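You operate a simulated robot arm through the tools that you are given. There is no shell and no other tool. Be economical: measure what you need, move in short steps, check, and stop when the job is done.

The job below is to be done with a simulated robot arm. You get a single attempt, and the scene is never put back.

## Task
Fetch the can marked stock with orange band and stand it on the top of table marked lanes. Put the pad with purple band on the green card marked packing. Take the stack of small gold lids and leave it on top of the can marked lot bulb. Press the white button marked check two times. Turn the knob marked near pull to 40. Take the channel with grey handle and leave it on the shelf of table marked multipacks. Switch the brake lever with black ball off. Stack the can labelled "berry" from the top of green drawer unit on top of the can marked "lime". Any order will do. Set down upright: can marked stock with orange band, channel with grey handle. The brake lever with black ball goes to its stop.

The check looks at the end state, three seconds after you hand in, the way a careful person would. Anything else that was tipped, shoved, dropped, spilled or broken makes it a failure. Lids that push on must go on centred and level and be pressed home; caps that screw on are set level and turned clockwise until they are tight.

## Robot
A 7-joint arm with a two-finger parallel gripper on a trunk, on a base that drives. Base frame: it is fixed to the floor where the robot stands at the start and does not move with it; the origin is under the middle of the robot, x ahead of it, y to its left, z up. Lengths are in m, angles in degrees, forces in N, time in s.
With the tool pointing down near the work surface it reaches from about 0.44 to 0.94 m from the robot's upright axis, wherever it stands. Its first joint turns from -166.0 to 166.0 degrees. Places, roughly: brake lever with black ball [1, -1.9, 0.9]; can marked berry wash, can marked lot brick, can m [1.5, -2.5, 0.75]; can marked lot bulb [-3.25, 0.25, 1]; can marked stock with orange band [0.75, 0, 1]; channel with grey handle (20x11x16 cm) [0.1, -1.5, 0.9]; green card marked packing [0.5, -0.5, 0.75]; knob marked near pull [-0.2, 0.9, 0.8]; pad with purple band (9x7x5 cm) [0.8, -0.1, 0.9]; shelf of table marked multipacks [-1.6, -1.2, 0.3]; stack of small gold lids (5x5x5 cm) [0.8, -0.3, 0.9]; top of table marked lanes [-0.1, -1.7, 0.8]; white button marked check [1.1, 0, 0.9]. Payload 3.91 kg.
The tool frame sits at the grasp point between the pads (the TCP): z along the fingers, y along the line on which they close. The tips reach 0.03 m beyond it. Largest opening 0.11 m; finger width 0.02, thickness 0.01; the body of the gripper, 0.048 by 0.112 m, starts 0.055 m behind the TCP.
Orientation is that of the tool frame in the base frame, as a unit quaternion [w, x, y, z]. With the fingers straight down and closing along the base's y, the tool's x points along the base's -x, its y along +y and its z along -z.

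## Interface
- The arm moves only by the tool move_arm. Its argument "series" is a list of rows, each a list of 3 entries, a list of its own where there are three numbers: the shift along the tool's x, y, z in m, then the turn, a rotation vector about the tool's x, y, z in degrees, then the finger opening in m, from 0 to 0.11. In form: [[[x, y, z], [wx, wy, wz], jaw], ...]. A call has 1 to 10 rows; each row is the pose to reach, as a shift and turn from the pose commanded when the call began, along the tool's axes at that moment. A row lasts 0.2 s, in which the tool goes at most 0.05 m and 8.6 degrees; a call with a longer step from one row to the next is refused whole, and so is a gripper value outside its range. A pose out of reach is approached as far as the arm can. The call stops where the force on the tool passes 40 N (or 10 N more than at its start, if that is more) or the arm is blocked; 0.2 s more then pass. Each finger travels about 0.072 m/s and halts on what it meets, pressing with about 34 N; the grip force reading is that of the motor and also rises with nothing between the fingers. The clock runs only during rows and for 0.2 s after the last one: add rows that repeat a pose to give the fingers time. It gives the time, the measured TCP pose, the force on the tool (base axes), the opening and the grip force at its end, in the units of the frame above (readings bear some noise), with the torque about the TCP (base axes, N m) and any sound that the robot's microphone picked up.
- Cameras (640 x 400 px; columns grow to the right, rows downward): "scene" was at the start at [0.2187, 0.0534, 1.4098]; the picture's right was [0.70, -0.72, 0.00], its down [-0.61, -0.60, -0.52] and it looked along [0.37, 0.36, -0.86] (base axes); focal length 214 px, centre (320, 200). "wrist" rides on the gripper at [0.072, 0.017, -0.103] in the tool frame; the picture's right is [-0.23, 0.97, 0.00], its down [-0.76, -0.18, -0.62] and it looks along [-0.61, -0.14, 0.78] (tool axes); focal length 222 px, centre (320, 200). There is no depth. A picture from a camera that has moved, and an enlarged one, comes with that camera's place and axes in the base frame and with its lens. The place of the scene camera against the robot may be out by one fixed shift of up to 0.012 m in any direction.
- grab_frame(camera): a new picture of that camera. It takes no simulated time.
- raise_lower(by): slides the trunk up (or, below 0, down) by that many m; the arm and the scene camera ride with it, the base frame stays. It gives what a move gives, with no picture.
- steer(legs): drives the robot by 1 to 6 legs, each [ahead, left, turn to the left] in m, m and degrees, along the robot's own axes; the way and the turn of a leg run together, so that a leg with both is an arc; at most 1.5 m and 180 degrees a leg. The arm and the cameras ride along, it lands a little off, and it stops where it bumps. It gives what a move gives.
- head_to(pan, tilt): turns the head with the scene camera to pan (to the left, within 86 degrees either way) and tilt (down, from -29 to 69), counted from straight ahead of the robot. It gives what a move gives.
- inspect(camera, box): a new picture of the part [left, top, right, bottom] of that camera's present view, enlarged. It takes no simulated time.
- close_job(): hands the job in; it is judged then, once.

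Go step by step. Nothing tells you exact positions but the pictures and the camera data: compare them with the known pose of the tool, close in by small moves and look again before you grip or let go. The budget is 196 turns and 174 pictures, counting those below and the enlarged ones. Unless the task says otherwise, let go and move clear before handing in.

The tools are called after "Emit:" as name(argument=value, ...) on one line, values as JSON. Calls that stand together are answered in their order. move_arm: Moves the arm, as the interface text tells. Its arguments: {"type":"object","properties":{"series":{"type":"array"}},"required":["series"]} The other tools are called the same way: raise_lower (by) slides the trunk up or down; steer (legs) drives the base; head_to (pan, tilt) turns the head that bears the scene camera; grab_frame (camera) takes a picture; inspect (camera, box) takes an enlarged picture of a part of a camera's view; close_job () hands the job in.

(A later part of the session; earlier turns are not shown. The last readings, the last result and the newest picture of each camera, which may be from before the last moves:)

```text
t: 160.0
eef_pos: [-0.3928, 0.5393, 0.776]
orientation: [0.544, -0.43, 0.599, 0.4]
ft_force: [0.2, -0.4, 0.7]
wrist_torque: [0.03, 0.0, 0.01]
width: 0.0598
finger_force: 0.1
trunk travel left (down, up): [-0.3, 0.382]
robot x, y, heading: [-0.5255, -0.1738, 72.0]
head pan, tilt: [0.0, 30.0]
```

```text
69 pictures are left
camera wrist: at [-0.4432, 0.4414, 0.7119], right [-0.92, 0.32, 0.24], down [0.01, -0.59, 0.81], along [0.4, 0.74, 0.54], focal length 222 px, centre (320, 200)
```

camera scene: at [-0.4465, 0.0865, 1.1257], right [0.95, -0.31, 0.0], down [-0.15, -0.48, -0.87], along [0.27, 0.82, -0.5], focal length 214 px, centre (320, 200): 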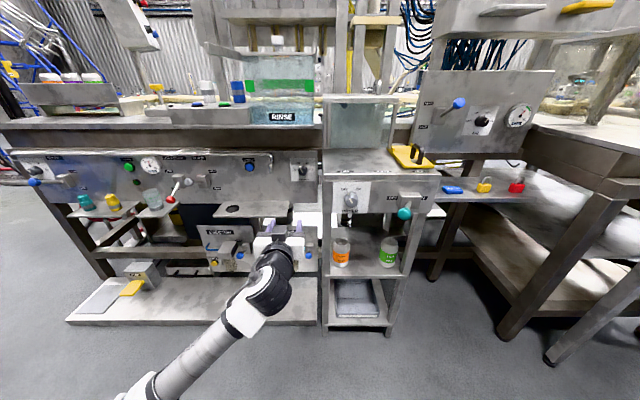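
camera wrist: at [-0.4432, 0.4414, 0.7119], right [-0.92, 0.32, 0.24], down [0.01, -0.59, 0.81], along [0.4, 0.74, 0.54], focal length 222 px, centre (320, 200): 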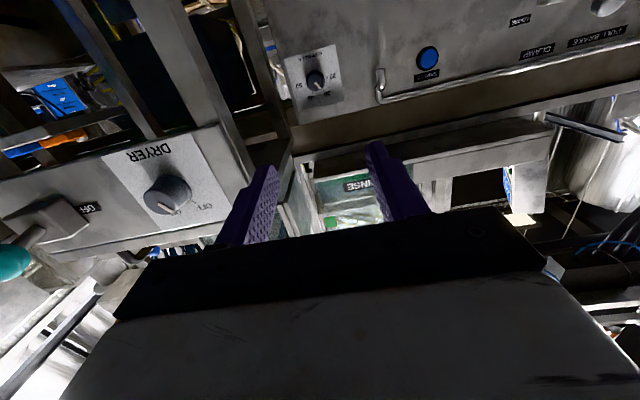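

Triangulated knob cap: about (-0.240, 0.955, 0.76). I'll level the tool, align, and advance to ~13 cm short of the panel.

Emit:
move_arm(series=[[[-0.002, -0.003, 0.045], [0, -2.5, 0], 0.06], [[-0.004, -0.006, 0.09], [0, -5, 0], 0.06], [[-0.006, -0.009, 0.135], [0, -5, 0], 0.06], [[-0.008, -0.012, 0.18], [0, -5, 0], 0.06], [[-0.01, -0.015, 0.225], [0, -5, 0], 0.06], [[-0.012, -0.017, 0.27], [0, -5, 0], 0.06], [[-0.013, -0.017, 0.31], [0, -5, 0], 0.06], [[-0.013, -0.017, 0.31], [0, -5, 0], 0.06]])

Emit:
grab_frame(camera="wrist")

Emit:
inspect(camera="scene", box=[240, 120, 400, 240])

```text
t: 161.8
eef_pos: [-0.3174, 0.8331, 0.6895]
orientation: [0.57, -0.411, 0.58, 0.413]
ft_force: [-0.9, 0.4, -0.6]
wrist_torque: [0.02, 0.01, 0.01]
width: 0.0601
finger_force: 0.0
out of reach, approached as far as the arm can: row 2, 3, 4, 5, 6, 7, 8
trunk travel left (down, up): [-0.3, 0.382]
robot x, y, heading: [-0.5274, -0.1661, 72.2]
head pan, tilt: [0.0, 30.0]
```

```text
68 pictures are left
camera wrist: at [-0.3681, 0.74, 0.617], right [-0.92, 0.32, 0.24], down [-0.02, -0.64, 0.77], along [0.39, 0.7, 0.6], focal length 222 px, centre (320, 200)
```

wrist: 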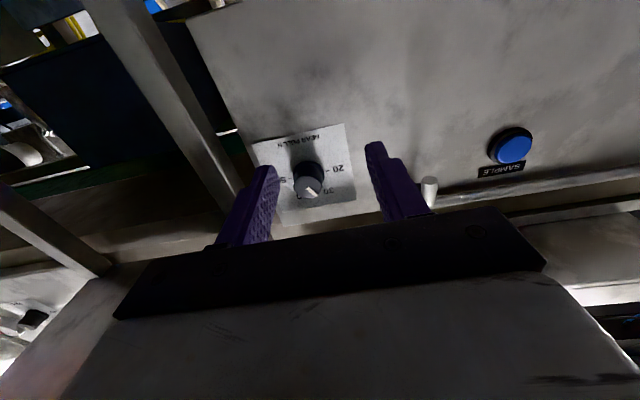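

```text
3.33 times, centred on (320, 180) of scene
camera zoom: at [-0.4465, 0.0864, 1.1257], right [0.95, -0.31, 0.0], down [-0.15, -0.48, -0.87], along [0.27, 0.82, -0.5], focal length 715 px, centre (320, 267)
```

zoom: 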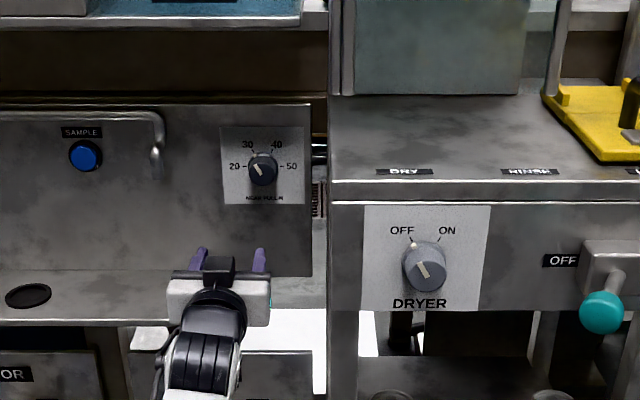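

That was out of reach and sagged low. I'll retract a bit and up, then drive 0.18 m closer.

Emit:
move_arm(series=[[[-0.01, 0, -0.04], [0, 0, 0], 0.06], [[-0.03, 0, -0.08], [0, 0, 0], 0.06], [[-0.05, 0, -0.12], [0, 0, 0], 0.06], [[-0.07, 0, -0.16], [0, 0, 0], 0.06], [[-0.075, 0, -0.18], [0, 0, 0], 0.06]])

Emit:
steer(legs=[[0.18, 0, 0]])

Emit:
grab_frame(camera="wrist")

Emit:
grab_frame(camera="scene")

```text
t: 163.0
eef_pos: [-0.3722, 0.6602, 0.7603]
orientation: [0.569, -0.412, 0.574, 0.42]
ft_force: [-0.2, -0.4, -0.3]
wrist_torque: [0.01, -0.02, 0.01]
width: 0.0601
finger_force: 0.0
out of reach, approached as far as the arm can: row 1, 2, 3
trunk travel left (down, up): [-0.3, 0.382]
robot x, y, heading: [-0.5304, -0.1713, 71.9]
head pan, tilt: [0.0, 30.0]
```

```text
t: 164.5
eef_pos: [-0.3141, 0.8332, 0.7608]
orientation: [0.57, -0.413, 0.574, 0.42]
ft_force: [-0.1, 0.0, 0.3]
wrist_torque: [-0.01, 0.01, -0.04]
width: 0.0599
finger_force: 0.1
trunk travel left (down, up): [-0.3, 0.382]
robot x, y, heading: [-0.4707, 0.0048, 71.8]
head pan, tilt: [0.0, 30.0]
```

```text
66 pictures are left
camera wrist: at [-0.3642, 0.7407, 0.6873], right [-0.92, 0.3, 0.24], down [-0.02, -0.65, 0.76], along [0.38, 0.7, 0.61], focal length 222 px, centre (320, 200)
```

wrist: 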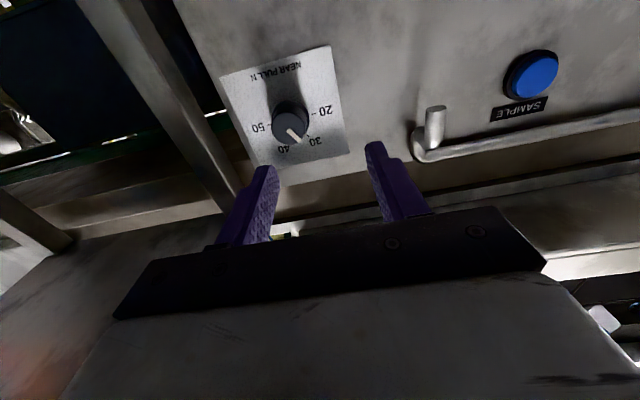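

```text
65 pictures are left
camera scene: at [-0.3904, 0.2591, 1.1257], right [0.95, -0.31, 0.0], down [-0.15, -0.48, -0.87], along [0.27, 0.82, -0.5], focal length 214 px, centre (320, 200)
```

scene: 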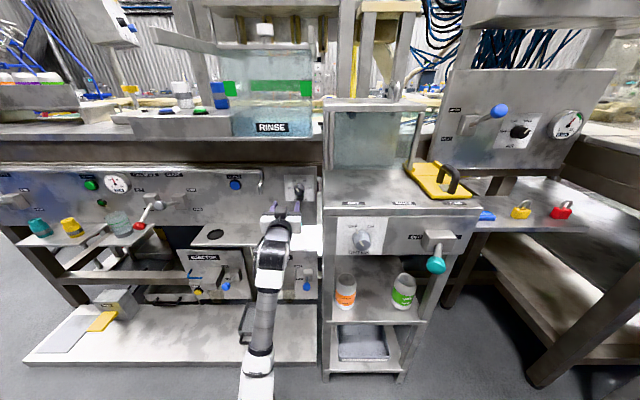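

Both views agree on the knob at (-0.241, 0.947, 0.764). I'll align sideways and move the tips to just in front of it.

Emit:
move_arm(series=[[[-0.002, -0.017, 0.0], [0, 0, 0], 0.06], [[-0.003, -0.034, 0.0], [0, 0, 0], 0.06], [[-0.003, -0.034, 0.03], [0, 0, 0], 0.06], [[-0.003, -0.034, 0.06], [0, 0, 0], 0.06], [[-0.003, -0.034, 0.085], [0, 0, 0], 0.06], [[-0.003, -0.034, 0.085], [0, 0, 0], 0.06]])

Emit:
grab_frame(camera="wrist")

Emit:
inspect(camera="scene", box=[260, 150, 340, 230])

```text
t: 165.9
eef_pos: [-0.2911, 0.8991, 0.7206]
orientation: [0.562, -0.415, 0.587, 0.409]
ft_force: [-1.0, 1.3, -0.3]
wrist_torque: [0.02, 0.02, 0.01]
width: 0.0598
finger_force: 0.0
out of reach, approached as far as the arm can: row 1, 2, 3, 4, 5, 6
trunk travel left (down, up): [-0.3, 0.382]
robot x, y, heading: [-0.473, 0.0059, 71.9]
head pan, tilt: [0.0, 30.0]
```

```text
64 pictures are left
camera wrist: at [-0.3424, 0.8047, 0.6516], right [-0.92, 0.32, 0.24], down [-0.02, -0.63, 0.78], along [0.4, 0.71, 0.58], focal length 222 px, centre (320, 200)
```

wrist: 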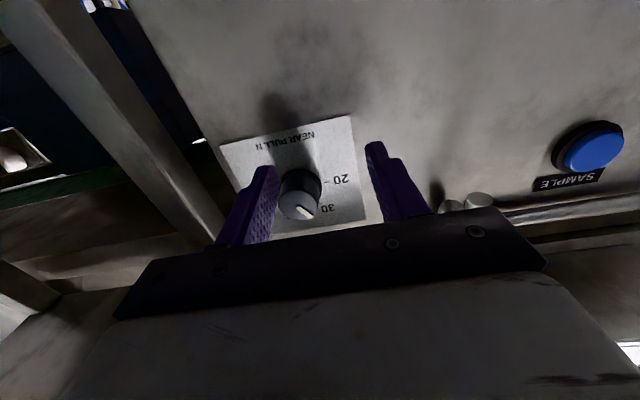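

```text
5.00 times, centred on (300, 190) of scene
camera zoom: at [-0.3903, 0.2592, 1.1257], right [0.95, -0.31, 0.0], down [-0.15, -0.48, -0.87], along [0.27, 0.82, -0.5], focal length 1072 px, centre (420, 250)
```

zoom: 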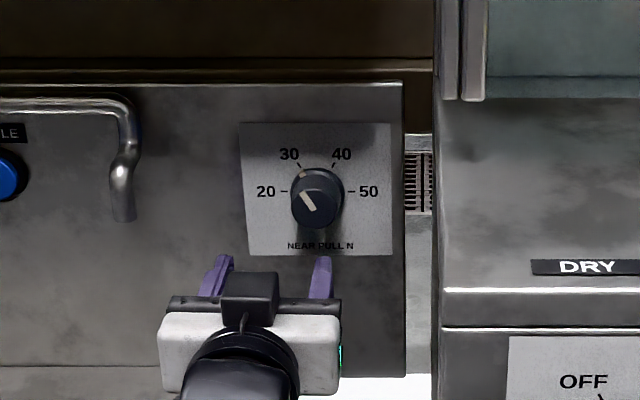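

It needs to be closer still. I'll retract 0.2 m, drive 0.2 m forward and re-approach.

Emit:
move_arm(series=[[[-0.01, -0.01, -0.04], [0, 0, 0], 0.06], [[-0.02, -0.02, -0.08], [0, 0, 0], 0.06], [[-0.03, -0.02, -0.12], [0, 0, 0], 0.06], [[-0.04, -0.02, -0.16], [0, 0, 0], 0.06], [[-0.043, -0.02, -0.2], [0, 0, 0], 0.06], [[-0.043, -0.02, -0.22], [0, 0, 0], 0.06]])

Emit:
steer(legs=[[0.2, 0, 0]])

Emit:
grab_frame(camera="wrist")

```text
t: 166.7
eef_pos: [-0.2291, 0.7738, 0.757]
orientation: [0.599, -0.309, 0.612, 0.415]
ft_force: [-0.3, 0.8, -0.2]
wrist_torque: [0.03, 0.0, 0.02]
width: 0.0601
finger_force: 0.0
out of reach, approached as far as the arm can: row 1, 2, 3
trunk travel left (down, up): [-0.3, 0.382]
robot x, y, heading: [-0.471, 0.0072, 72.1]
head pan, tilt: [0.0, 30.0]
stopped in row 3: the arm was blocked; the commanded pose is now the measured one
```

```text
t: 167.9
eef_pos: [-0.1973, 0.8792, 0.7562]
orientation: [0.593, -0.312, 0.62, 0.409]
ft_force: [-4.6, -8.3, -3.1]
wrist_torque: [-0.07, 0.21, -0.22]
width: 0.0597
finger_force: 0.1
trunk travel left (down, up): [-0.3, 0.382]
robot x, y, heading: [-0.4347, 0.1171, 72.4]
head pan, tilt: [0.0, 30.0]
stopped in leg 1: the force on the tool passed its limit at 442 N (the readings are from after the stop); the commanded pose is now the measured one
```

```text
62 pictures are left
camera wrist: at [-0.2695, 0.8036, 0.6825], right [-0.83, 0.44, 0.36], down [-0.07, -0.7, 0.71], along [0.56, 0.56, 0.61], focal length 222 px, centre (320, 200)
```

wrist: 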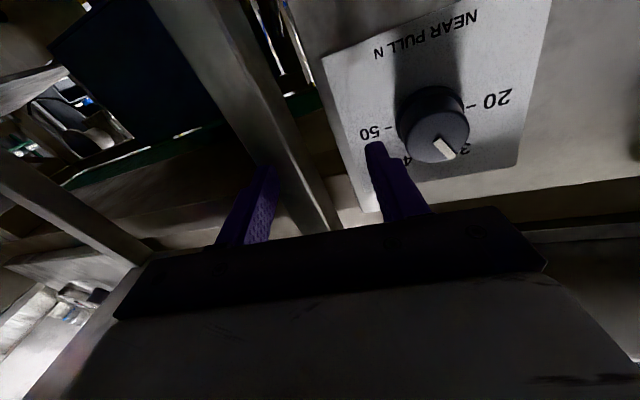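

The hand drifted right, touched the bench and stopped. I'll check for damage and where it's touching.

Emit:
grab_frame(camera="scene")

```text
61 pictures are left
camera scene: at [-0.3551, 0.3705, 1.1244], right [0.95, -0.31, 0.0], down [-0.15, -0.48, -0.87], along [0.27, 0.82, -0.5], focal length 214 px, centre (320, 200)
```

scene: 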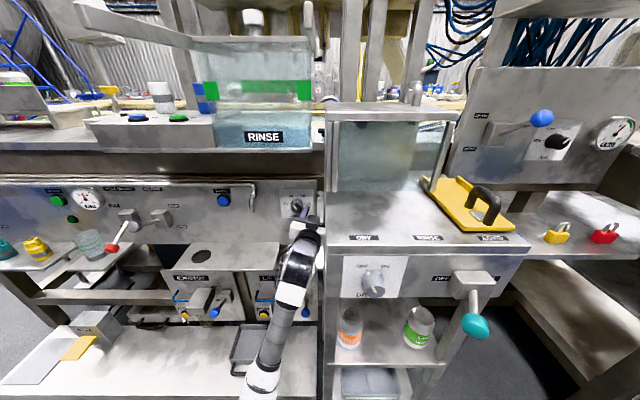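

Nothing has fallen. I'll drive back 0.12 m to relieve it, then check the pose.

Emit:
steer(legs=[[-0.12, 0.03, 0]])

Emit:
move_arm(series=[[[0, 0.02, -0.01], [0, 0, 0], 0.06], [[0, 0.05, -0.02], [0, 0, 0], 0.06]])

```text
t: 169.2
eef_pos: [-0.2631, 0.7739, 0.7572]
orientation: [0.594, -0.311, 0.621, 0.407]
ft_force: [-0.4, -0.5, 0.2]
wrist_torque: [-0.02, -0.03, 0.01]
width: 0.0601
finger_force: 0.1
trunk travel left (down, up): [-0.3, 0.382]
robot x, y, heading: [-0.4987, 0.0091, 71.9]
head pan, tilt: [0.0, 30.0]
```

```text
t: 169.8
eef_pos: [-0.3161, 0.7797, 0.7641]
orientation: [0.594, -0.312, 0.62, 0.407]
ft_force: [-0.5, 0.4, 0.3]
wrist_torque: [0.03, 0.01, 0.05]
width: 0.0598
finger_force: 0.1
trunk travel left (down, up): [-0.3, 0.382]
robot x, y, heading: [-0.4993, 0.0104, 71.8]
head pan, tilt: [0.0, 30.0]
```

Emit:
move_arm(series=[[[0, 0, -0.02], [-5.4, 1.4, -3.4], 0.06], [[0, 0, -0.04], [-10.8, 2.8, -6.8], 0.06], [[0, 0, -0.06], [-10.8, 2.8, -6.8], 0.06], [[0, 0, -0.08], [-10.8, 2.8, -6.8], 0.06]])

```text
t: 170.6
eef_pos: [-0.2926, 0.7355, 0.7991]
orientation: [0.584, -0.311, 0.605, 0.444]
ft_force: [-0.6, -0.3, -0.1]
wrist_torque: [0.01, 0.03, 0.01]
width: 0.06
finger_force: 0.0
out of reach, approached as far as the arm can: row 2, 3, 4
trunk travel left (down, up): [-0.3, 0.382]
robot x, y, heading: [-0.5026, 0.0087, 71.7]
head pan, tilt: [0.0, 30.0]
stopped in row 4: the arm was blocked; the commanded pose is now the measured one
```

The bench side is what's blocking. I'll back straight out, then rebuild a clean arm pose outside the alcove.

Emit:
steer(legs=[[-0.33, 0, 0]])

Emit:
move_arm(series=[[[0, 0.02, -0.01], [0, 0, 0], 0.06], [[0, 0.04, -0.02], [0, 0, 0], 0.06], [[0, 0.06, -0.03], [0, 0, 0], 0.06]])

```text
t: 172.8
eef_pos: [-0.3973, 0.42, 0.7973]
orientation: [0.582, -0.314, 0.604, 0.445]
ft_force: [0.4, -0.3, 0.2]
wrist_torque: [-0.01, -0.01, 0.01]
width: 0.06
finger_force: 0.2
trunk travel left (down, up): [-0.3, 0.382]
robot x, y, heading: [-0.6013, -0.3059, 72.5]
head pan, tilt: [0.0, 30.0]
```

```text
t: 173.6
eef_pos: [-0.4595, 0.4195, 0.8023]
orientation: [0.584, -0.31, 0.608, 0.44]
ft_force: [0.1, -0.1, -0.1]
wrist_torque: [0.04, 0.0, -0.02]
width: 0.0599
finger_force: 0.0
trunk travel left (down, up): [-0.3, 0.382]
robot x, y, heading: [-0.5999, -0.3061, 71.9]
head pan, tilt: [0.0, 30.0]
```

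Emit:
move_arm(series=[[[0, 0, 0], [-3.8, 2.3, -4.5], 0.06], [[0, 0, 0], [-7.7, 4.6, -9.0], 0.06], [[0, 0, 0], [-7.7, 4.6, -9.0], 0.06]])

```text
t: 174.4
eef_pos: [-0.4649, 0.4187, 0.8031]
orientation: [0.568, -0.417, 0.57, 0.422]
ft_force: [-0.5, 0.1, -0.4]
wrist_torque: [0.02, 0.02, 0.03]
width: 0.06
finger_force: 0.1
trunk travel left (down, up): [-0.3, 0.382]
robot x, y, heading: [-0.6022, -0.3042, 72.3]
head pan, tilt: [0.0, 30.0]
```

Pose is clean again. Lowering to knob height and shifting the base to the right before going straight in.

Emit:
move_arm(series=[[[0.02, 0, -0.006], [0, 0, 0], 0.06], [[0.039, 0, -0.012], [0, 0, 0], 0.06], [[0.039, 0, -0.012], [0, 0, 0], 0.06]])

Emit:
steer(legs=[[0, -0.049, 0], [0.2, 0, 0]])

Emit:
grab_frame(camera="wrist")

```text
t: 175.2
eef_pos: [-0.4552, 0.4048, 0.8078]
orientation: [0.553, -0.349, 0.589, 0.474]
ft_force: [-0.4, 0.2, 0.9]
wrist_torque: [-0.04, 0.01, 0.0]
width: 0.0597
finger_force: 0.0
trunk travel left (down, up): [-0.3, 0.382]
robot x, y, heading: [-0.6022, -0.3067, 71.8]
head pan, tilt: [0.0, 30.0]
stopped in row 3: the arm was blocked; the commanded pose is now the measured one
```

```text
t: 177.4
eef_pos: [-0.3465, 0.5853, 0.8066]
orientation: [0.553, -0.35, 0.59, 0.473]
ft_force: [-0.3, 0.3, -0.7]
wrist_torque: [0.04, -0.05, -0.04]
width: 0.0601
finger_force: 0.1
trunk travel left (down, up): [-0.3, 0.382]
robot x, y, heading: [-0.4932, -0.1272, 72.2]
head pan, tilt: [0.0, 30.0]
```

```text
60 pictures are left
camera wrist: at [-0.4066, 0.4999, 0.7311], right [-0.88, 0.27, 0.39], down [0.08, -0.73, 0.68], along [0.47, 0.63, 0.62], focal length 222 px, centre (320, 200)
```

wrist: 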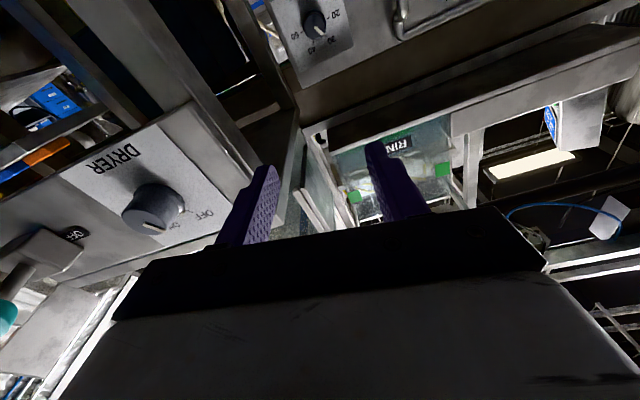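

The forearm or elbow is fouling the robot's own base with the trunk this low. I'll back out a little, raise the trunk, and reach down with the arm instead.

Emit:
steer(legs=[[-0.18, 0, 0]])

Emit:
raise_lower(by=0.25)

Emit:
move_arm(series=[[[0.04, 0, 0], [0, 0, 0], 0.06], [[0.08, 0, 0.01], [0, 0, 0], 0.06], [[0.12, 0, 0.02], [0, 0, 0], 0.06], [[0.16, 0, 0.03], [0, 0, 0], 0.06]])

Emit:
grab_frame(camera="scene")

```text
t: 178.9
eef_pos: [-0.4033, 0.4177, 0.8061]
orientation: [0.552, -0.351, 0.589, 0.475]
ft_force: [-0.2, -0.3, 0.2]
wrist_torque: [-0.01, 0.0, 0.02]
width: 0.06
finger_force: 0.0
trunk travel left (down, up): [-0.3, 0.382]
robot x, y, heading: [-0.547, -0.2966, 72.2]
head pan, tilt: [0.0, 30.0]
```

```text
t: 181.5
eef_pos: [-0.4031, 0.4177, 1.0567]
orientation: [0.553, -0.35, 0.59, 0.473]
ft_force: [0.0, -0.4, 0.3]
wrist_torque: [-0.01, 0.02, -0.01]
width: 0.0599
finger_force: 0.1
trunk travel left (down, up): [-0.55, 0.132]
robot x, y, heading: [-0.5498, -0.2907, 71.9]
head pan, tilt: [0.0, 30.0]
```

```text
t: 182.5
eef_pos: [-0.4395, 0.4679, 0.9062]
orientation: [0.557, -0.348, 0.593, 0.466]
ft_force: [0.5, -0.6, -0.2]
wrist_torque: [0.02, -0.01, 0.04]
width: 0.0602
finger_force: 0.0
out of reach, approached as far as the arm can: row 2, 3, 4
trunk travel left (down, up): [-0.55, 0.132]
robot x, y, heading: [-0.5487, -0.2955, 72.0]
head pan, tilt: [0.0, 30.0]
```

```text
59 pictures are left
camera scene: at [-0.4681, -0.0399, 1.3756], right [0.95, -0.31, 0.0], down [-0.15, -0.48, -0.87], along [0.27, 0.82, -0.5], focal length 214 px, centre (320, 200)
```

scene: 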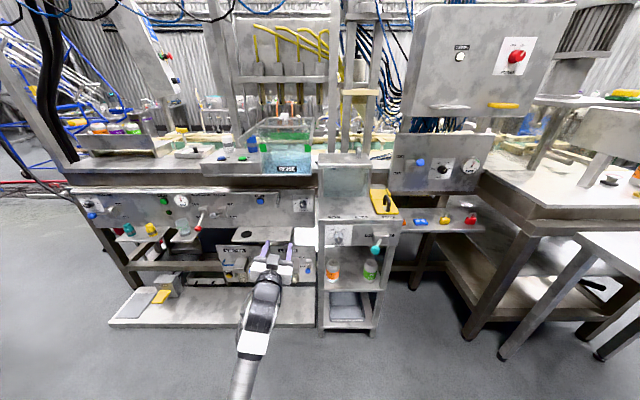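

Level pose works best at about 0.8 m reach with the trunk lower, as earlier. I'll raise the hand back to that relative pose and restore its orientation.

Emit:
move_arm(series=[[[-0.04, -0.01, 0.01], [0, 0, 0], 0.06], [[-0.08, -0.02, 0.02], [0, 0, 0], 0.06], [[-0.107, -0.03, 0.035], [-0.8, 1.6, -4.4], 0.06], [[-0.107, -0.03, 0.04], [-1.5, 3.2, -8.8], 0.06], [[-0.107, -0.03, 0.04], [-1.5, 3.2, -8.8], 0.06]])

```text
t: 183.7
eef_pos: [-0.4099, 0.4782, 0.982]
orientation: [0.563, -0.396, 0.579, 0.437]
ft_force: [-1.2, 0.1, -1.0]
wrist_torque: [0.02, -0.01, 0.0]
width: 0.0599
finger_force: 0.1
out of reach, approached as far as the arm can: row 1, 2, 3, 4, 5
trunk travel left (down, up): [-0.55, 0.132]
robot x, y, heading: [-0.5475, -0.2931, 72.1]
head pan, tilt: [0.0, 30.0]
```

The pose is now level at about 0.78 m reach. I'll lower the trunk 0.218 to knob height and check.

Emit:
raise_lower(by=-0.218)

Emit:
steer(legs=[[0, -0.013, 0], [0.36, 0, 0]])

Emit:
grab_frame(camera="wrist")

```text
t: 186.2
eef_pos: [-0.4013, 0.4777, 0.8276]
orientation: [0.565, -0.376, 0.581, 0.448]
ft_force: [-1.2, 0.2, 0.0]
wrist_torque: [-0.03, 0.02, 0.02]
width: 0.0601
finger_force: 0.2
trunk travel left (down, up): [-0.37, 0.312]
robot x, y, heading: [-0.5476, -0.2935, 72.1]
head pan, tilt: [0.0, 30.0]
stopped: the arm was blocked; the commanded pose is now the measured one
```

```text
t: 189.0
eef_pos: [-0.2727, 0.8218, 0.8303]
orientation: [0.566, -0.373, 0.582, 0.449]
ft_force: [0.6, -0.1, 1.0]
wrist_torque: [0.0, 0.03, 0.02]
width: 0.0599
finger_force: 0.0
trunk travel left (down, up): [-0.37, 0.312]
robot x, y, heading: [-0.4242, 0.0518, 72.2]
head pan, tilt: [0.0, 30.0]
```

```text
58 pictures are left
camera wrist: at [-0.3289, 0.7354, 0.7543], right [-0.9, 0.29, 0.33], down [0.03, -0.7, 0.71], along [0.44, 0.65, 0.62], focal length 222 px, centre (320, 200)
```

wrist: 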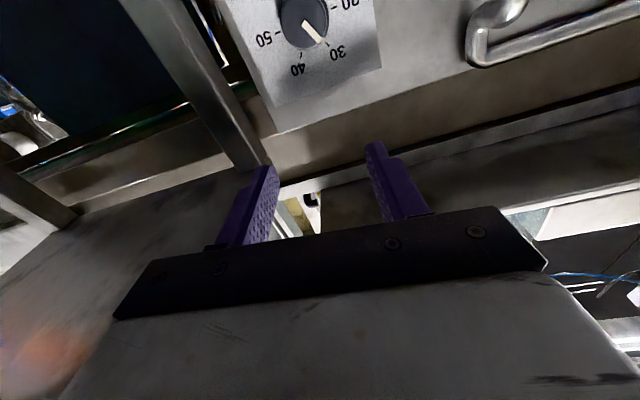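

I'm in the alcove at z=0.830, 6–7 cm above the knob. I'll lower with the arm, allowing a few degrees of downward pitch.

Emit:
move_arm(series=[[[0.015, 0.003, 0], [0, 2, 0], 0.06], [[0.03, 0.006, 0], [0, 4, 0], 0.06], [[0.045, 0.009, 0], [0, 6, 0], 0.06], [[0.06, 0.009, 0], [0, 8, 0], 0.06], [[0.066, 0.009, 0], [0, 8, 0], 0.06]])

Emit:
grab_frame(camera="wrist")

```text
t: 190.4
eef_pos: [-0.2811, 0.8299, 0.7811]
orientation: [0.522, -0.382, 0.626, 0.435]
ft_force: [0.0, 0.4, 0.8]
wrist_torque: [0.0, 0.03, -0.03]
width: 0.0599
finger_force: 0.1
trunk travel left (down, up): [-0.37, 0.312]
robot x, y, heading: [-0.4211, 0.0507, 72.2]
head pan, tilt: [0.0, 30.0]
stopped in row 5: the arm was blocked; the commanded pose is now the measured one
```

```text
57 pictures are left
camera wrist: at [-0.3409, 0.7366, 0.7193], right [-0.87, 0.33, 0.37], down [0.09, -0.63, 0.77], along [0.48, 0.71, 0.52], focal length 222 px, centre (320, 200)
```

wrist: 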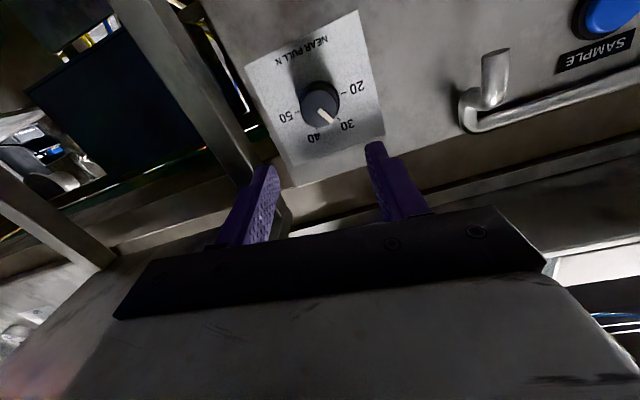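

Blocked again at z=0.781. I'll look at the elbow to see what it's fouling.

Emit:
head_to(pan=30, tilt=60)

Emit:
grab_frame(camera="scene")

```text
t: 191.3
eef_pos: [-0.2808, 0.8298, 0.7804]
orientation: [0.521, -0.382, 0.626, 0.436]
ft_force: [-0.3, 0.2, -0.1]
wrist_torque: [-0.01, 0.03, 0.04]
width: 0.0601
finger_force: 0.1
trunk travel left (down, up): [-0.37, 0.312]
robot x, y, heading: [-0.4223, 0.0538, 72.1]
head pan, tilt: [30.0, 60.0]
```

```text
56 pictures are left
camera scene: at [-0.3802, 0.2773, 1.1615], right [0.98, 0.21, 0.0], down [0.18, -0.84, -0.51], along [-0.11, 0.5, -0.86], focal length 214 px, centre (320, 200)
```

scene: 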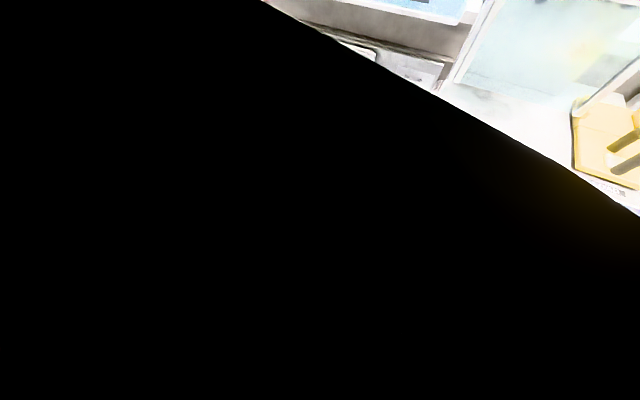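

The view is blocked by the arm itself. Instead I'll use a 70° pitch (fingers slightly downward), which relieves the wrist: raise the trunk a bit and lower with the arm.

Emit:
raise_lower(by=0.08)

Emit:
move_arm(series=[[[0.0, 0, 0], [0, 5, 0], 0.06], [[0.01, 0, 0], [0, 10, 0], 0.06], [[0.03, 0, 0.002], [0, 15, 0], 0.06], [[0.055, 0, 0.004], [0, 15, 0], 0.06], [[0.08, 0, 0.006], [0, 15, 0], 0.06], [[0.097, 0, 0.007], [0, 15, 0], 0.06]])

Emit:
grab_frame(camera="wrist")

```text
t: 192.5
eef_pos: [-0.2841, 0.836, 0.8456]
orientation: [0.521, -0.389, 0.627, 0.43]
ft_force: [-0.4, 0.2, 0.1]
wrist_torque: [-0.03, -0.03, 0.0]
width: 0.06
finger_force: 0.1
trunk travel left (down, up): [-0.45, 0.232]
robot x, y, heading: [-0.4236, 0.0536, 71.7]
head pan, tilt: [30.0, 60.0]
```

```text
t: 193.9
eef_pos: [-0.2967, 0.8379, 0.7502]
orientation: [0.435, -0.441, 0.69, 0.375]
ft_force: [-0.8, 0.6, -0.1]
wrist_torque: [-0.01, 0.01, 0.02]
width: 0.0599
finger_force: 0.1
trunk travel left (down, up): [-0.45, 0.232]
robot x, y, heading: [-0.4241, 0.0526, 72.2]
head pan, tilt: [30.0, 60.0]
```

```text
55 pictures are left
camera wrist: at [-0.3582, 0.7302, 0.7182], right [-0.86, 0.38, 0.34], down [0.18, -0.4, 0.9], along [0.48, 0.83, 0.28], focal length 222 px, centre (320, 200)
```

wrist: 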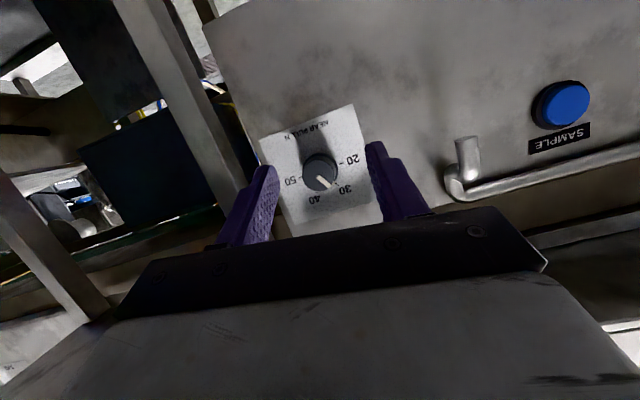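

This pose moves freely, and the knob is confirmed at (-0.243, 0.948, 0.762). I'll roll the hand 48° counter-clockwise about the panel normal and align 9 cm short, leaving room to turn clockwise.

Emit:
move_arm(series=[[[-0.004, -0.003, 0.002], [2.7, -0.2, -7.5], 0.06], [[-0.008, -0.005, 0.004], [5.5, -0.4, -15], 0.06], [[-0.012, -0.008, 0.006], [8.2, -0.6, -22.5], 0.06], [[-0.016, -0.01, 0.008], [10.9, -0.8, -30.1], 0.06], [[-0.02, -0.013, 0.01], [13.7, -1, -37.6], 0.06], [[-0.0243, -0.015, 0.0113], [16.4, -1.2, -45.1], 0.06], [[-0.0243, -0.015, 0.0113], [16.4, -1.2, -45.1], 0.06]])

Emit:
grab_frame(camera="wrist")

```text
t: 195.5
eef_pos: [-0.2745, 0.8507, 0.7667]
orientation: [0.609, -0.603, 0.508, 0.086]
ft_force: [-0.1, -0.6, 0.1]
wrist_torque: [0.06, 0.03, -0.02]
width: 0.0601
finger_force: 0.0
trunk travel left (down, up): [-0.45, 0.232]
robot x, y, heading: [-0.4259, 0.0547, 72.1]
head pan, tilt: [30.0, 60.0]
```

```text
54 pictures are left
camera wrist: at [-0.3062, 0.7331, 0.7269], right [-0.8, 0.37, -0.47], down [-0.55, -0.17, 0.82], along [0.22, 0.91, 0.34], focal length 222 px, centre (320, 200)
```

wrist: 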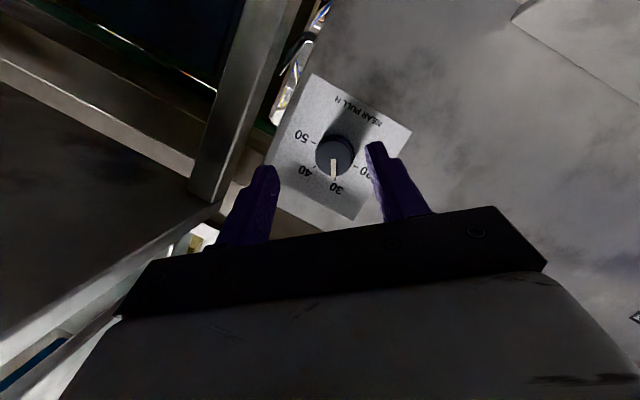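

Aligned. I'll advance so the fingers straddle the knob.

Emit:
move_arm(series=[[[-0.012, 0.0025, 0.03], [0, 0, 0], 0.06], [[-0.024, 0.005, 0.06], [0, 0, 0], 0.06], [[-0.03, 0.0062, 0.075], [0, 0, 0], 0.06], [[-0.0332, 0.0069, 0.0836], [0, 0, 0], 0.06]])

Emit:
grab_frame(camera="wrist")

```text
t: 196.4
eef_pos: [-0.2555, 0.9264, 0.7657]
orientation: [0.607, -0.604, 0.509, 0.085]
ft_force: [-2.4, -8.5, 1.5]
wrist_torque: [-0.12, 0.14, 0.21]
width: 0.0591
finger_force: 0.1
trunk travel left (down, up): [-0.45, 0.232]
robot x, y, heading: [-0.4252, 0.0581, 72.0]
head pan, tilt: [30.0, 60.0]
stopped in row 4: the force on the tool passed its limit at 66 N (the readings are from after the stop); the commanded pose is now the measured one
```

```text
53 pictures are left
camera wrist: at [-0.2868, 0.8091, 0.7275], right [-0.81, 0.37, -0.47], down [-0.55, -0.17, 0.82], along [0.22, 0.92, 0.33], focal length 222 px, centre (320, 200)
```

wrist: 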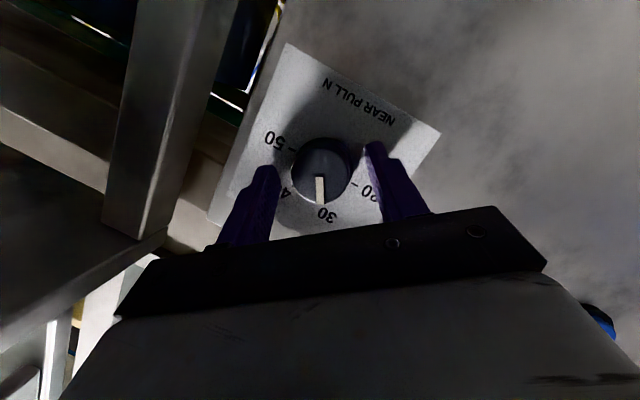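

Tips lightly touched the panel; the knob is centred between the fingers. I'll back off 2 mm and close.

Emit:
move_arm(series=[[[0, 0, -0.003], [0, 0, 0], 0.06], [[0, 0, -0.003], [0, 0, 0], 0.045], [[0, 0, -0.003], [0, 0, 0], 0.03], [[0, 0, -0.003], [0, 0, 0], 0.02], [[0, 0, -0.003], [0, 0, 0], 0.02]])

Emit:
grab_frame(camera="wrist")

```text
t: 197.6
eef_pos: [-0.2563, 0.9248, 0.7652]
orientation: [0.606, -0.605, 0.509, 0.085]
ft_force: [-5.1, 0.8, -6.2]
wrist_torque: [-0.22, 0.11, 0.29]
width: 0.0348
finger_force: 44.5
trunk travel left (down, up): [-0.45, 0.232]
robot x, y, heading: [-0.4232, 0.0534, 72.1]
head pan, tilt: [30.0, 60.0]
```

```text
52 pictures are left
camera wrist: at [-0.2887, 0.8074, 0.7271], right [-0.81, 0.36, -0.47], down [-0.55, -0.16, 0.82], along [0.22, 0.92, 0.33], focal length 222 px, centre (320, 200)
```

wrist: 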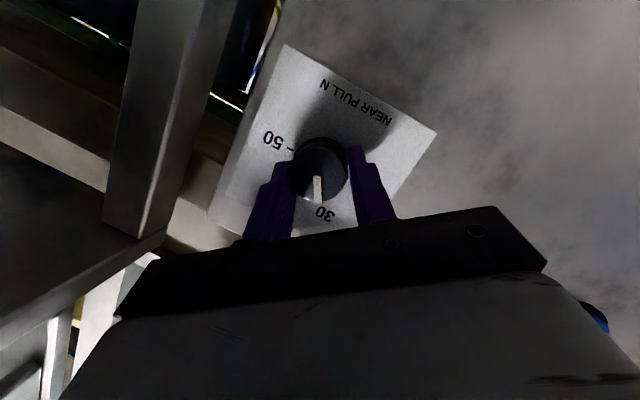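

Gripped at 35 mm. Turning 60° clockwise about the knob axis.

Emit:
move_arm(series=[[[0, -0.0005, 0], [-2.5, 0.2, 7.1], 0.02], [[0.0001, -0.001, 0], [-5.1, 0.3, 14.1], 0.02], [[0.0002, -0.0015, 0.0001], [-7.6, 0.5, 21.2], 0.02], [[0.0004, -0.002, 0.0002], [-10.1, 0.7, 28.2], 0.02], [[0.0006, -0.0025, 0.0003], [-12.6, 0.9, 35.3], 0.02], [[0.0009, -0.003, 0.0004], [-15.2, 1.0, 42.3], 0.02], [[0.0012, -0.0033, 0.0005], [-17.7, 1.2, 49.4], 0.02], [[0.0016, -0.0036, 0.0007], [-20.2, 1.4, 56.5], 0.02], [[0.0016, -0.0036, 0.0007], [-20.2, 1.4, 56.5], 0.02]])

Emit:
grab_frame(camera="wrist")

```text
t: 199.6
eef_pos: [-0.2529, 0.9223, 0.7667]
orientation: [0.432, -0.437, 0.693, 0.378]
ft_force: [10.8, 19.5, 2.7]
wrist_torque: [0.61, -0.21, 0.02]
width: 0.0347
finger_force: 45.5
out of reach, approached as far as the arm can: row 7, 8, 9
trunk travel left (down, up): [-0.45, 0.232]
robot x, y, heading: [-0.4239, 0.0537, 71.9]
head pan, tilt: [30.0, 60.0]
```

```text
51 pictures are left
camera wrist: at [-0.3137, 0.8154, 0.7368], right [-0.85, 0.39, 0.35], down [0.19, -0.41, 0.89], along [0.49, 0.83, 0.28], focal length 222 px, centre (320, 200)
```

wrist: 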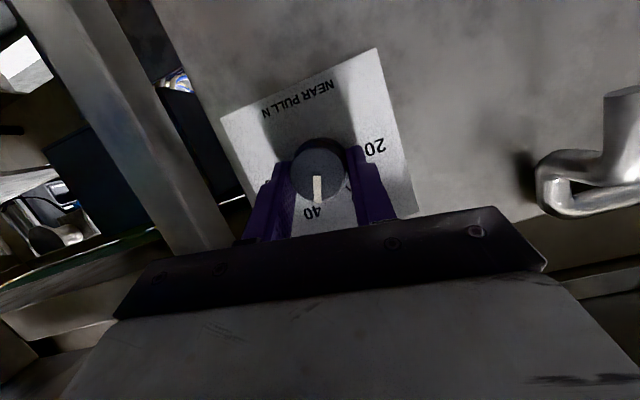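

It turned about 48° before the arm hit its limit. I'll open and look at the pointer.

Emit:
move_arm(series=[[[0, 0, 0], [0, 0, 0], 0.04], [[0, 0, 0], [0, 0, 0], 0.06], [[0, 0, -0.03], [0, 0, 0], 0.06], [[0, 0, -0.06], [0, 0, 0], 0.06]])

Emit:
inspect(camera="wrist", box=[220, 90, 420, 230])

```text
t: 200.6
eef_pos: [-0.2698, 0.8681, 0.7887]
orientation: [0.431, -0.438, 0.692, 0.378]
ft_force: [0.4, 0.8, 0.3]
wrist_torque: [0.0, 0.0, -0.01]
width: 0.0598
finger_force: 0.1
trunk travel left (down, up): [-0.45, 0.232]
robot x, y, heading: [-0.4189, 0.0537, 72.0]
head pan, tilt: [30.0, 60.0]
```

```text
2.86 times, centred on (320, 160) of wrist
camera zoom: at [-0.3306, 0.7606, 0.7584], right [-0.85, 0.39, 0.35], down [0.19, -0.41, 0.89], along [0.49, 0.83, 0.27], focal length 635 px, centre (320, 314)
```

zoom: 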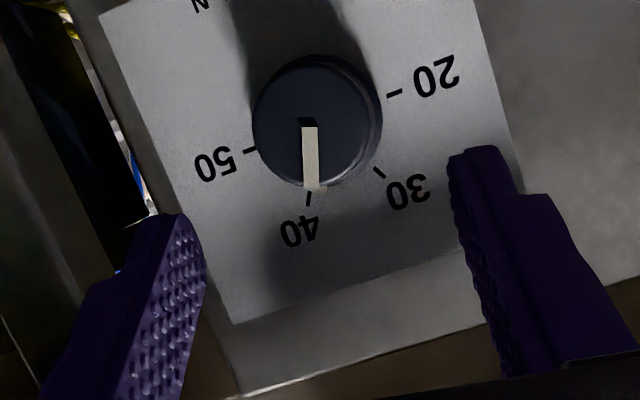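

The pointer reads about 38, 12° short. I'll roll the hand back 24°, regrip, and turn another 12°.

Emit:
move_arm(series=[[[0, 0, 0], [2.7, -0.2, -7.5], 0.06], [[0, 0, 0], [5.5, -0.4, -15.1], 0.06], [[0, 0, 0.0], [8.2, -0.6, -22.6], 0.06], [[0.001, 0.001, 0.03], [8.2, -0.6, -22.6], 0.06], [[0.0023, 0.0016, 0.0615], [8.2, -0.6, -22.6], 0.06], [[0.0023, 0.0016, 0.0615], [8.2, -0.6, -22.6], 0.06]])

Emit:
grab_frame(camera="wrist")

```text
t: 202.0
eef_pos: [-0.2538, 0.9244, 0.7648]
orientation: [0.531, -0.53, 0.617, 0.238]
ft_force: [-0.4, -0.2, -0.5]
wrist_torque: [0.02, 0.01, 0.0]
width: 0.0598
finger_force: 0.0
trunk travel left (down, up): [-0.45, 0.232]
robot x, y, heading: [-0.4187, 0.0551, 72.2]
head pan, tilt: [30.0, 60.0]
```

```text
49 pictures are left
camera wrist: at [-0.3015, 0.8109, 0.7281], right [-0.91, 0.41, -0.06], down [-0.19, -0.29, 0.94], along [0.36, 0.87, 0.34], focal length 222 px, centre (320, 200)
```

wrist: 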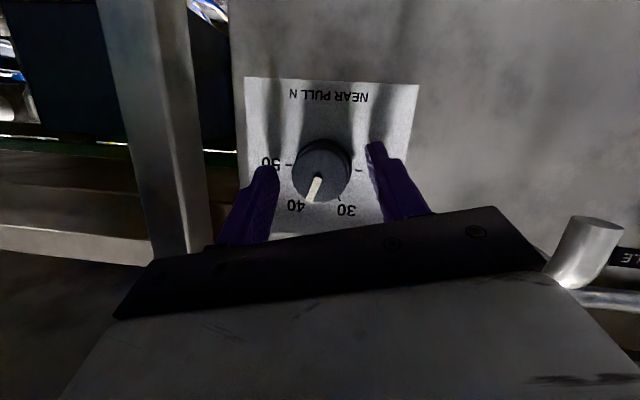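

Emit:
move_arm(series=[[[0, 0, 0], [0, 0, 0], 0.045], [[0, 0, 0], [0, 0, 0], 0.03], [[0, 0, 0], [0, 0, 0], 0.02], [[0, 0, 0], [0, 0, 0], 0.02], [[0, -0.0004, 0], [-2.1, 0.1, 5.7], 0.02], [[0, -0.0008, 0], [-4.2, 0.3, 11.5], 0.02], [[0, -0.0008, 0], [-4.2, 0.3, 11.5], 0.02]])

Emit:
move_arm(series=[[[0, 0, 0], [0, 0, 0], 0.04], [[0, 0, 0], [0, 0, 0], 0.06], [[0, 0, -0.03], [0, 0, 0], 0.06], [[0, 0, -0.06], [0, 0, 0], 0.06]])

Emit:
inspect(camera="wrist", box=[220, 90, 420, 230])

```text
t: 203.6
eef_pos: [-0.254, 0.9229, 0.7659]
orientation: [0.482, -0.485, 0.659, 0.312]
ft_force: [-6.7, -7.8, 1.1]
wrist_torque: [0.08, -0.02, 0.2]
width: 0.0349
finger_force: 44.8
trunk travel left (down, up): [-0.45, 0.232]
robot x, y, heading: [-0.4221, 0.0523, 72.2]
head pan, tilt: [30.0, 60.0]
```

```text
t: 204.6
eef_pos: [-0.2731, 0.871, 0.7864]
orientation: [0.483, -0.486, 0.659, 0.311]
ft_force: [-0.2, -0.2, -0.5]
wrist_torque: [-0.04, 0.03, -0.01]
width: 0.0599
finger_force: 0.2
trunk travel left (down, up): [-0.45, 0.232]
robot x, y, heading: [-0.4209, 0.053, 72.2]
head pan, tilt: [30.0, 60.0]
```

```text
2.86 times, centred on (320, 160) of wrist
camera zoom: at [-0.328, 0.7609, 0.7518], right [-0.9, 0.4, 0.15], down [0.01, -0.35, 0.94], along [0.43, 0.85, 0.31], focal length 635 px, centre (320, 314)
```

zoom: 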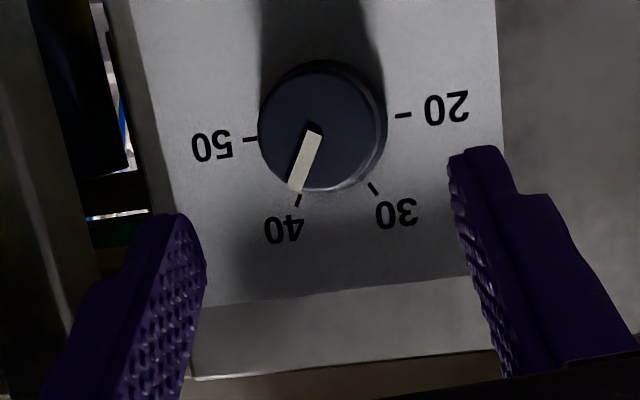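

It reads about 39+. I'll verify from the head camera, which views it more squarely.

Emit:
head_to(pan=0, tilt=35)

Emit:
inspect(camera="scene", box=[265, 150, 345, 210])

```text
t: 205.5
eef_pos: [-0.2734, 0.8712, 0.7849]
orientation: [0.483, -0.486, 0.659, 0.311]
ft_force: [-0.7, 0.0, 0.3]
wrist_torque: [-0.03, 0.02, -0.01]
width: 0.0601
finger_force: 0.1
trunk travel left (down, up): [-0.45, 0.232]
robot x, y, heading: [-0.4263, 0.0555, 72.0]
head pan, tilt: [0.0, 35.0]
```

```text
6.67 times, centred on (305, 180) of scene
camera zoom: at [-0.3435, 0.3053, 1.2681], right [0.95, -0.31, 0.0], down [-0.18, -0.55, -0.82], along [0.25, 0.78, -0.57], focal length 1430 px, centre (420, 333)
```

zoom: 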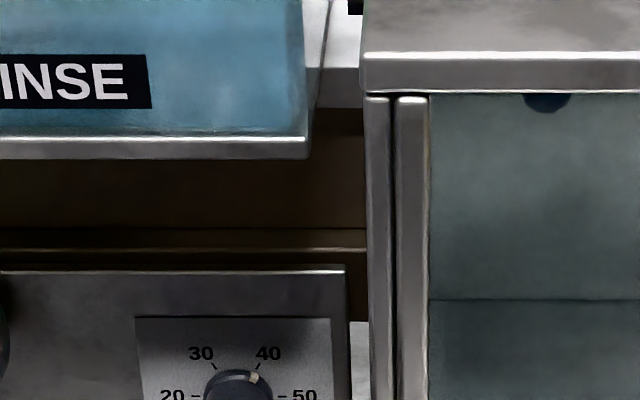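

Emit:
inspect(camera="scene", box=[280, 192, 312, 216])

```text
16.00 times, centred on (296, 204) of scene
camera zoom: at [-0.3435, 0.3053, 1.2681], right [0.95, -0.31, 0.0], down [-0.18, -0.55, -0.82], along [0.25, 0.78, -0.57], focal length 3432 px, centre (704, 136)
```

zoom: 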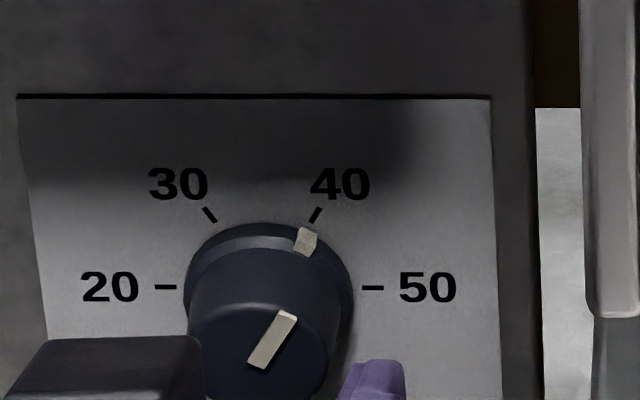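

The pointer is about 5° short of 40. One more small regrip and nudge.

Emit:
move_arm(series=[[[0, 0, 0], [2.4, -0.2, -6.6], 0.06], [[0, 0, 0.0], [4.8, -0.4, -13.2], 0.06], [[0, 0.001, 0.03], [4.8, -0.4, -13.2], 0.06], [[0, 0.0016, 0.059], [4.8, -0.4, -13.2], 0.06], [[0, 0.0016, 0.059], [4.8, -0.4, -13.2], 0.045], [[0, 0.0016, 0.059], [4.8, -0.4, -13.2], 0.03], [[0, 0.0016, 0.059], [4.8, -0.4, -13.2], 0.02], [[0, 0.0016, 0.059], [4.8, -0.4, -13.2], 0.02], [[0, 0.0016, 0.059], [3.3, -0.3, -9], 0.02], [[0, 0.0016, 0.059], [1.8, -0.2, -4.7], 0.02]])

Emit:
move_arm(series=[[[0, 0, 0], [0, 0, 0], 0.03], [[0, 0, 0], [0, 0, 0], 0.05], [[0, 0, 0], [0, 0, 0], 0.06], [[0, 0, -0.03], [0, 0, 0], 0.06], [[0, 0, -0.06], [0, 0, 0], 0.06]])

Emit:
inspect(camera="scene", box=[280, 192, 312, 216])

```text
t: 207.7
eef_pos: [-0.2539, 0.9248, 0.7665]
orientation: [0.504, -0.503, 0.642, 0.282]
ft_force: [7.1, 14.8, 6.8]
wrist_torque: [-0.14, 0.01, 0.0]
width: 0.0352
finger_force: 45.5
trunk travel left (down, up): [-0.45, 0.232]
robot x, y, heading: [-0.4229, 0.052, 72.0]
head pan, tilt: [0.0, 35.0]
```

```text
t: 208.9
eef_pos: [-0.2773, 0.8705, 0.7846]
orientation: [0.503, -0.506, 0.642, 0.282]
ft_force: [-0.4, -0.7, -0.1]
wrist_torque: [-0.04, -0.01, 0.01]
width: 0.0601
finger_force: 0.1
trunk travel left (down, up): [-0.45, 0.232]
robot x, y, heading: [-0.4206, 0.0543, 71.8]
head pan, tilt: [0.0, 35.0]
```

```text
16.00 times, centred on (296, 204) of scene
camera zoom: at [-0.3435, 0.3051, 1.2682], right [0.95, -0.31, 0.0], down [-0.18, -0.55, -0.82], along [0.25, 0.78, -0.57], focal length 3432 px, centre (704, 136)
```

zoom: 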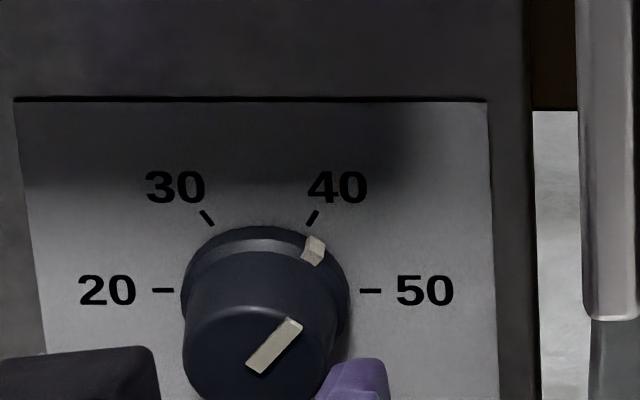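

The nudge moved about 9° and seems to overshoot. Checking from the wrist view for a second estimate.

Emit:
inspect(camera="wrist", box=[240, 110, 400, 210])

```text
4.00 times, centred on (320, 160) of wrist
camera zoom: at [-0.3286, 0.7604, 0.7488], right [-0.91, 0.41, 0.07], down [-0.07, -0.32, 0.94], along [0.41, 0.85, 0.32], focal length 888 px, centre (320, 360)
```

zoom: 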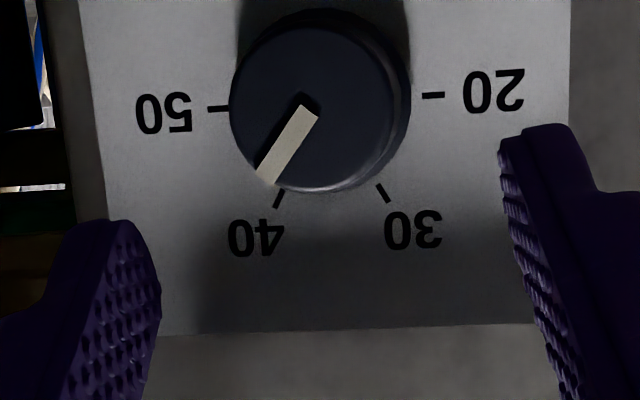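

Both views say about 7° past 40. I'll grip and turn back 7.5° counter-clockwise.

Emit:
move_arm(series=[[[-0.001, 0, 0.03], [0, 0, 0], 0.06], [[-0.002, 0, 0.0605], [0, 0, 0], 0.06], [[-0.002, 0, 0.0605], [0, 0, 0], 0.045], [[-0.002, 0, 0.0605], [0, 0, 0], 0.03], [[-0.002, 0, 0.0605], [0, 0, 0], 0.02], [[-0.002, 0, 0.0605], [0, 0, 0], 0.02], [[-0.002, 0, 0.0605], [1.3, -0.1, -3.5], 0.02], [[-0.002, 0, 0.0605], [2.6, -0.2, -7.05], 0.02], [[-0.002, 0, 0.0605], [2.6, -0.2, -7.05], 0.02]])

Emit:
move_arm(series=[[[0, 0, 0], [0, 0, 0], 0.03], [[0, 0, 0], [0, 0, 0], 0.05], [[0, 0, 0], [0, 0, 0], 0.06], [[0, 0, -0.03], [0, 0, 0], 0.06], [[0, 0, -0.06], [0, 0, 0], 0.06]])

Emit:
inspect(camera="wrist", box=[240, 110, 400, 210])

Emit:
inspect(camera="scene", box=[280, 192, 312, 216])

```text
t: 210.9
eef_pos: [-0.2549, 0.9253, 0.7675]
orientation: [0.533, -0.531, 0.615, 0.236]
ft_force: [2.5, 0.7, 2.3]
wrist_torque: [0.33, -0.14, -0.05]
width: 0.0353
finger_force: 44.8
trunk travel left (down, up): [-0.45, 0.232]
robot x, y, heading: [-0.4211, 0.0539, 72.1]
head pan, tilt: [0.0, 35.0]
```

```text
t: 212.1
eef_pos: [-0.2796, 0.873, 0.7845]
orientation: [0.532, -0.532, 0.614, 0.238]
ft_force: [-0.2, -0.5, -0.6]
wrist_torque: [-0.01, 0.01, -0.01]
width: 0.0601
finger_force: 0.0
trunk travel left (down, up): [-0.45, 0.232]
robot x, y, heading: [-0.4242, 0.0554, 72.2]
head pan, tilt: [0.0, 35.0]
```

```text
4.00 times, centred on (320, 160) of wrist
camera zoom: at [-0.3258, 0.7609, 0.7469], right [-0.91, 0.41, -0.06], down [-0.19, -0.28, 0.94], along [0.36, 0.87, 0.34], focal length 888 px, centre (320, 360)
```

zoom: 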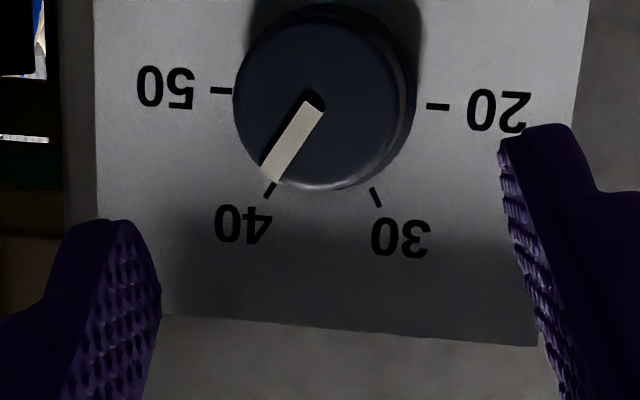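

```text
16.00 times, centred on (296, 204) of scene
camera zoom: at [-0.3435, 0.3051, 1.2682], right [0.95, -0.31, 0.0], down [-0.18, -0.55, -0.82], along [0.25, 0.78, -0.57], focal length 3432 px, centre (704, 136)
```

zoom: 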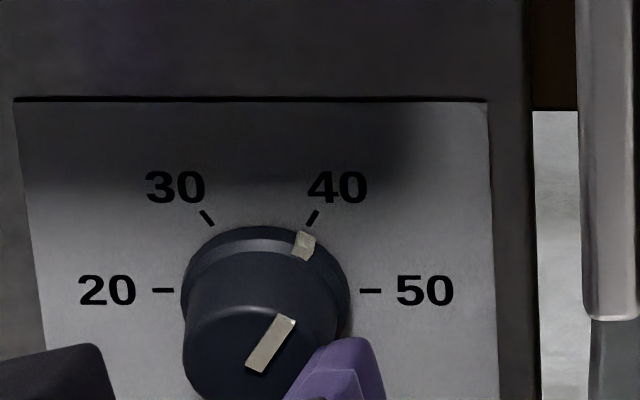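

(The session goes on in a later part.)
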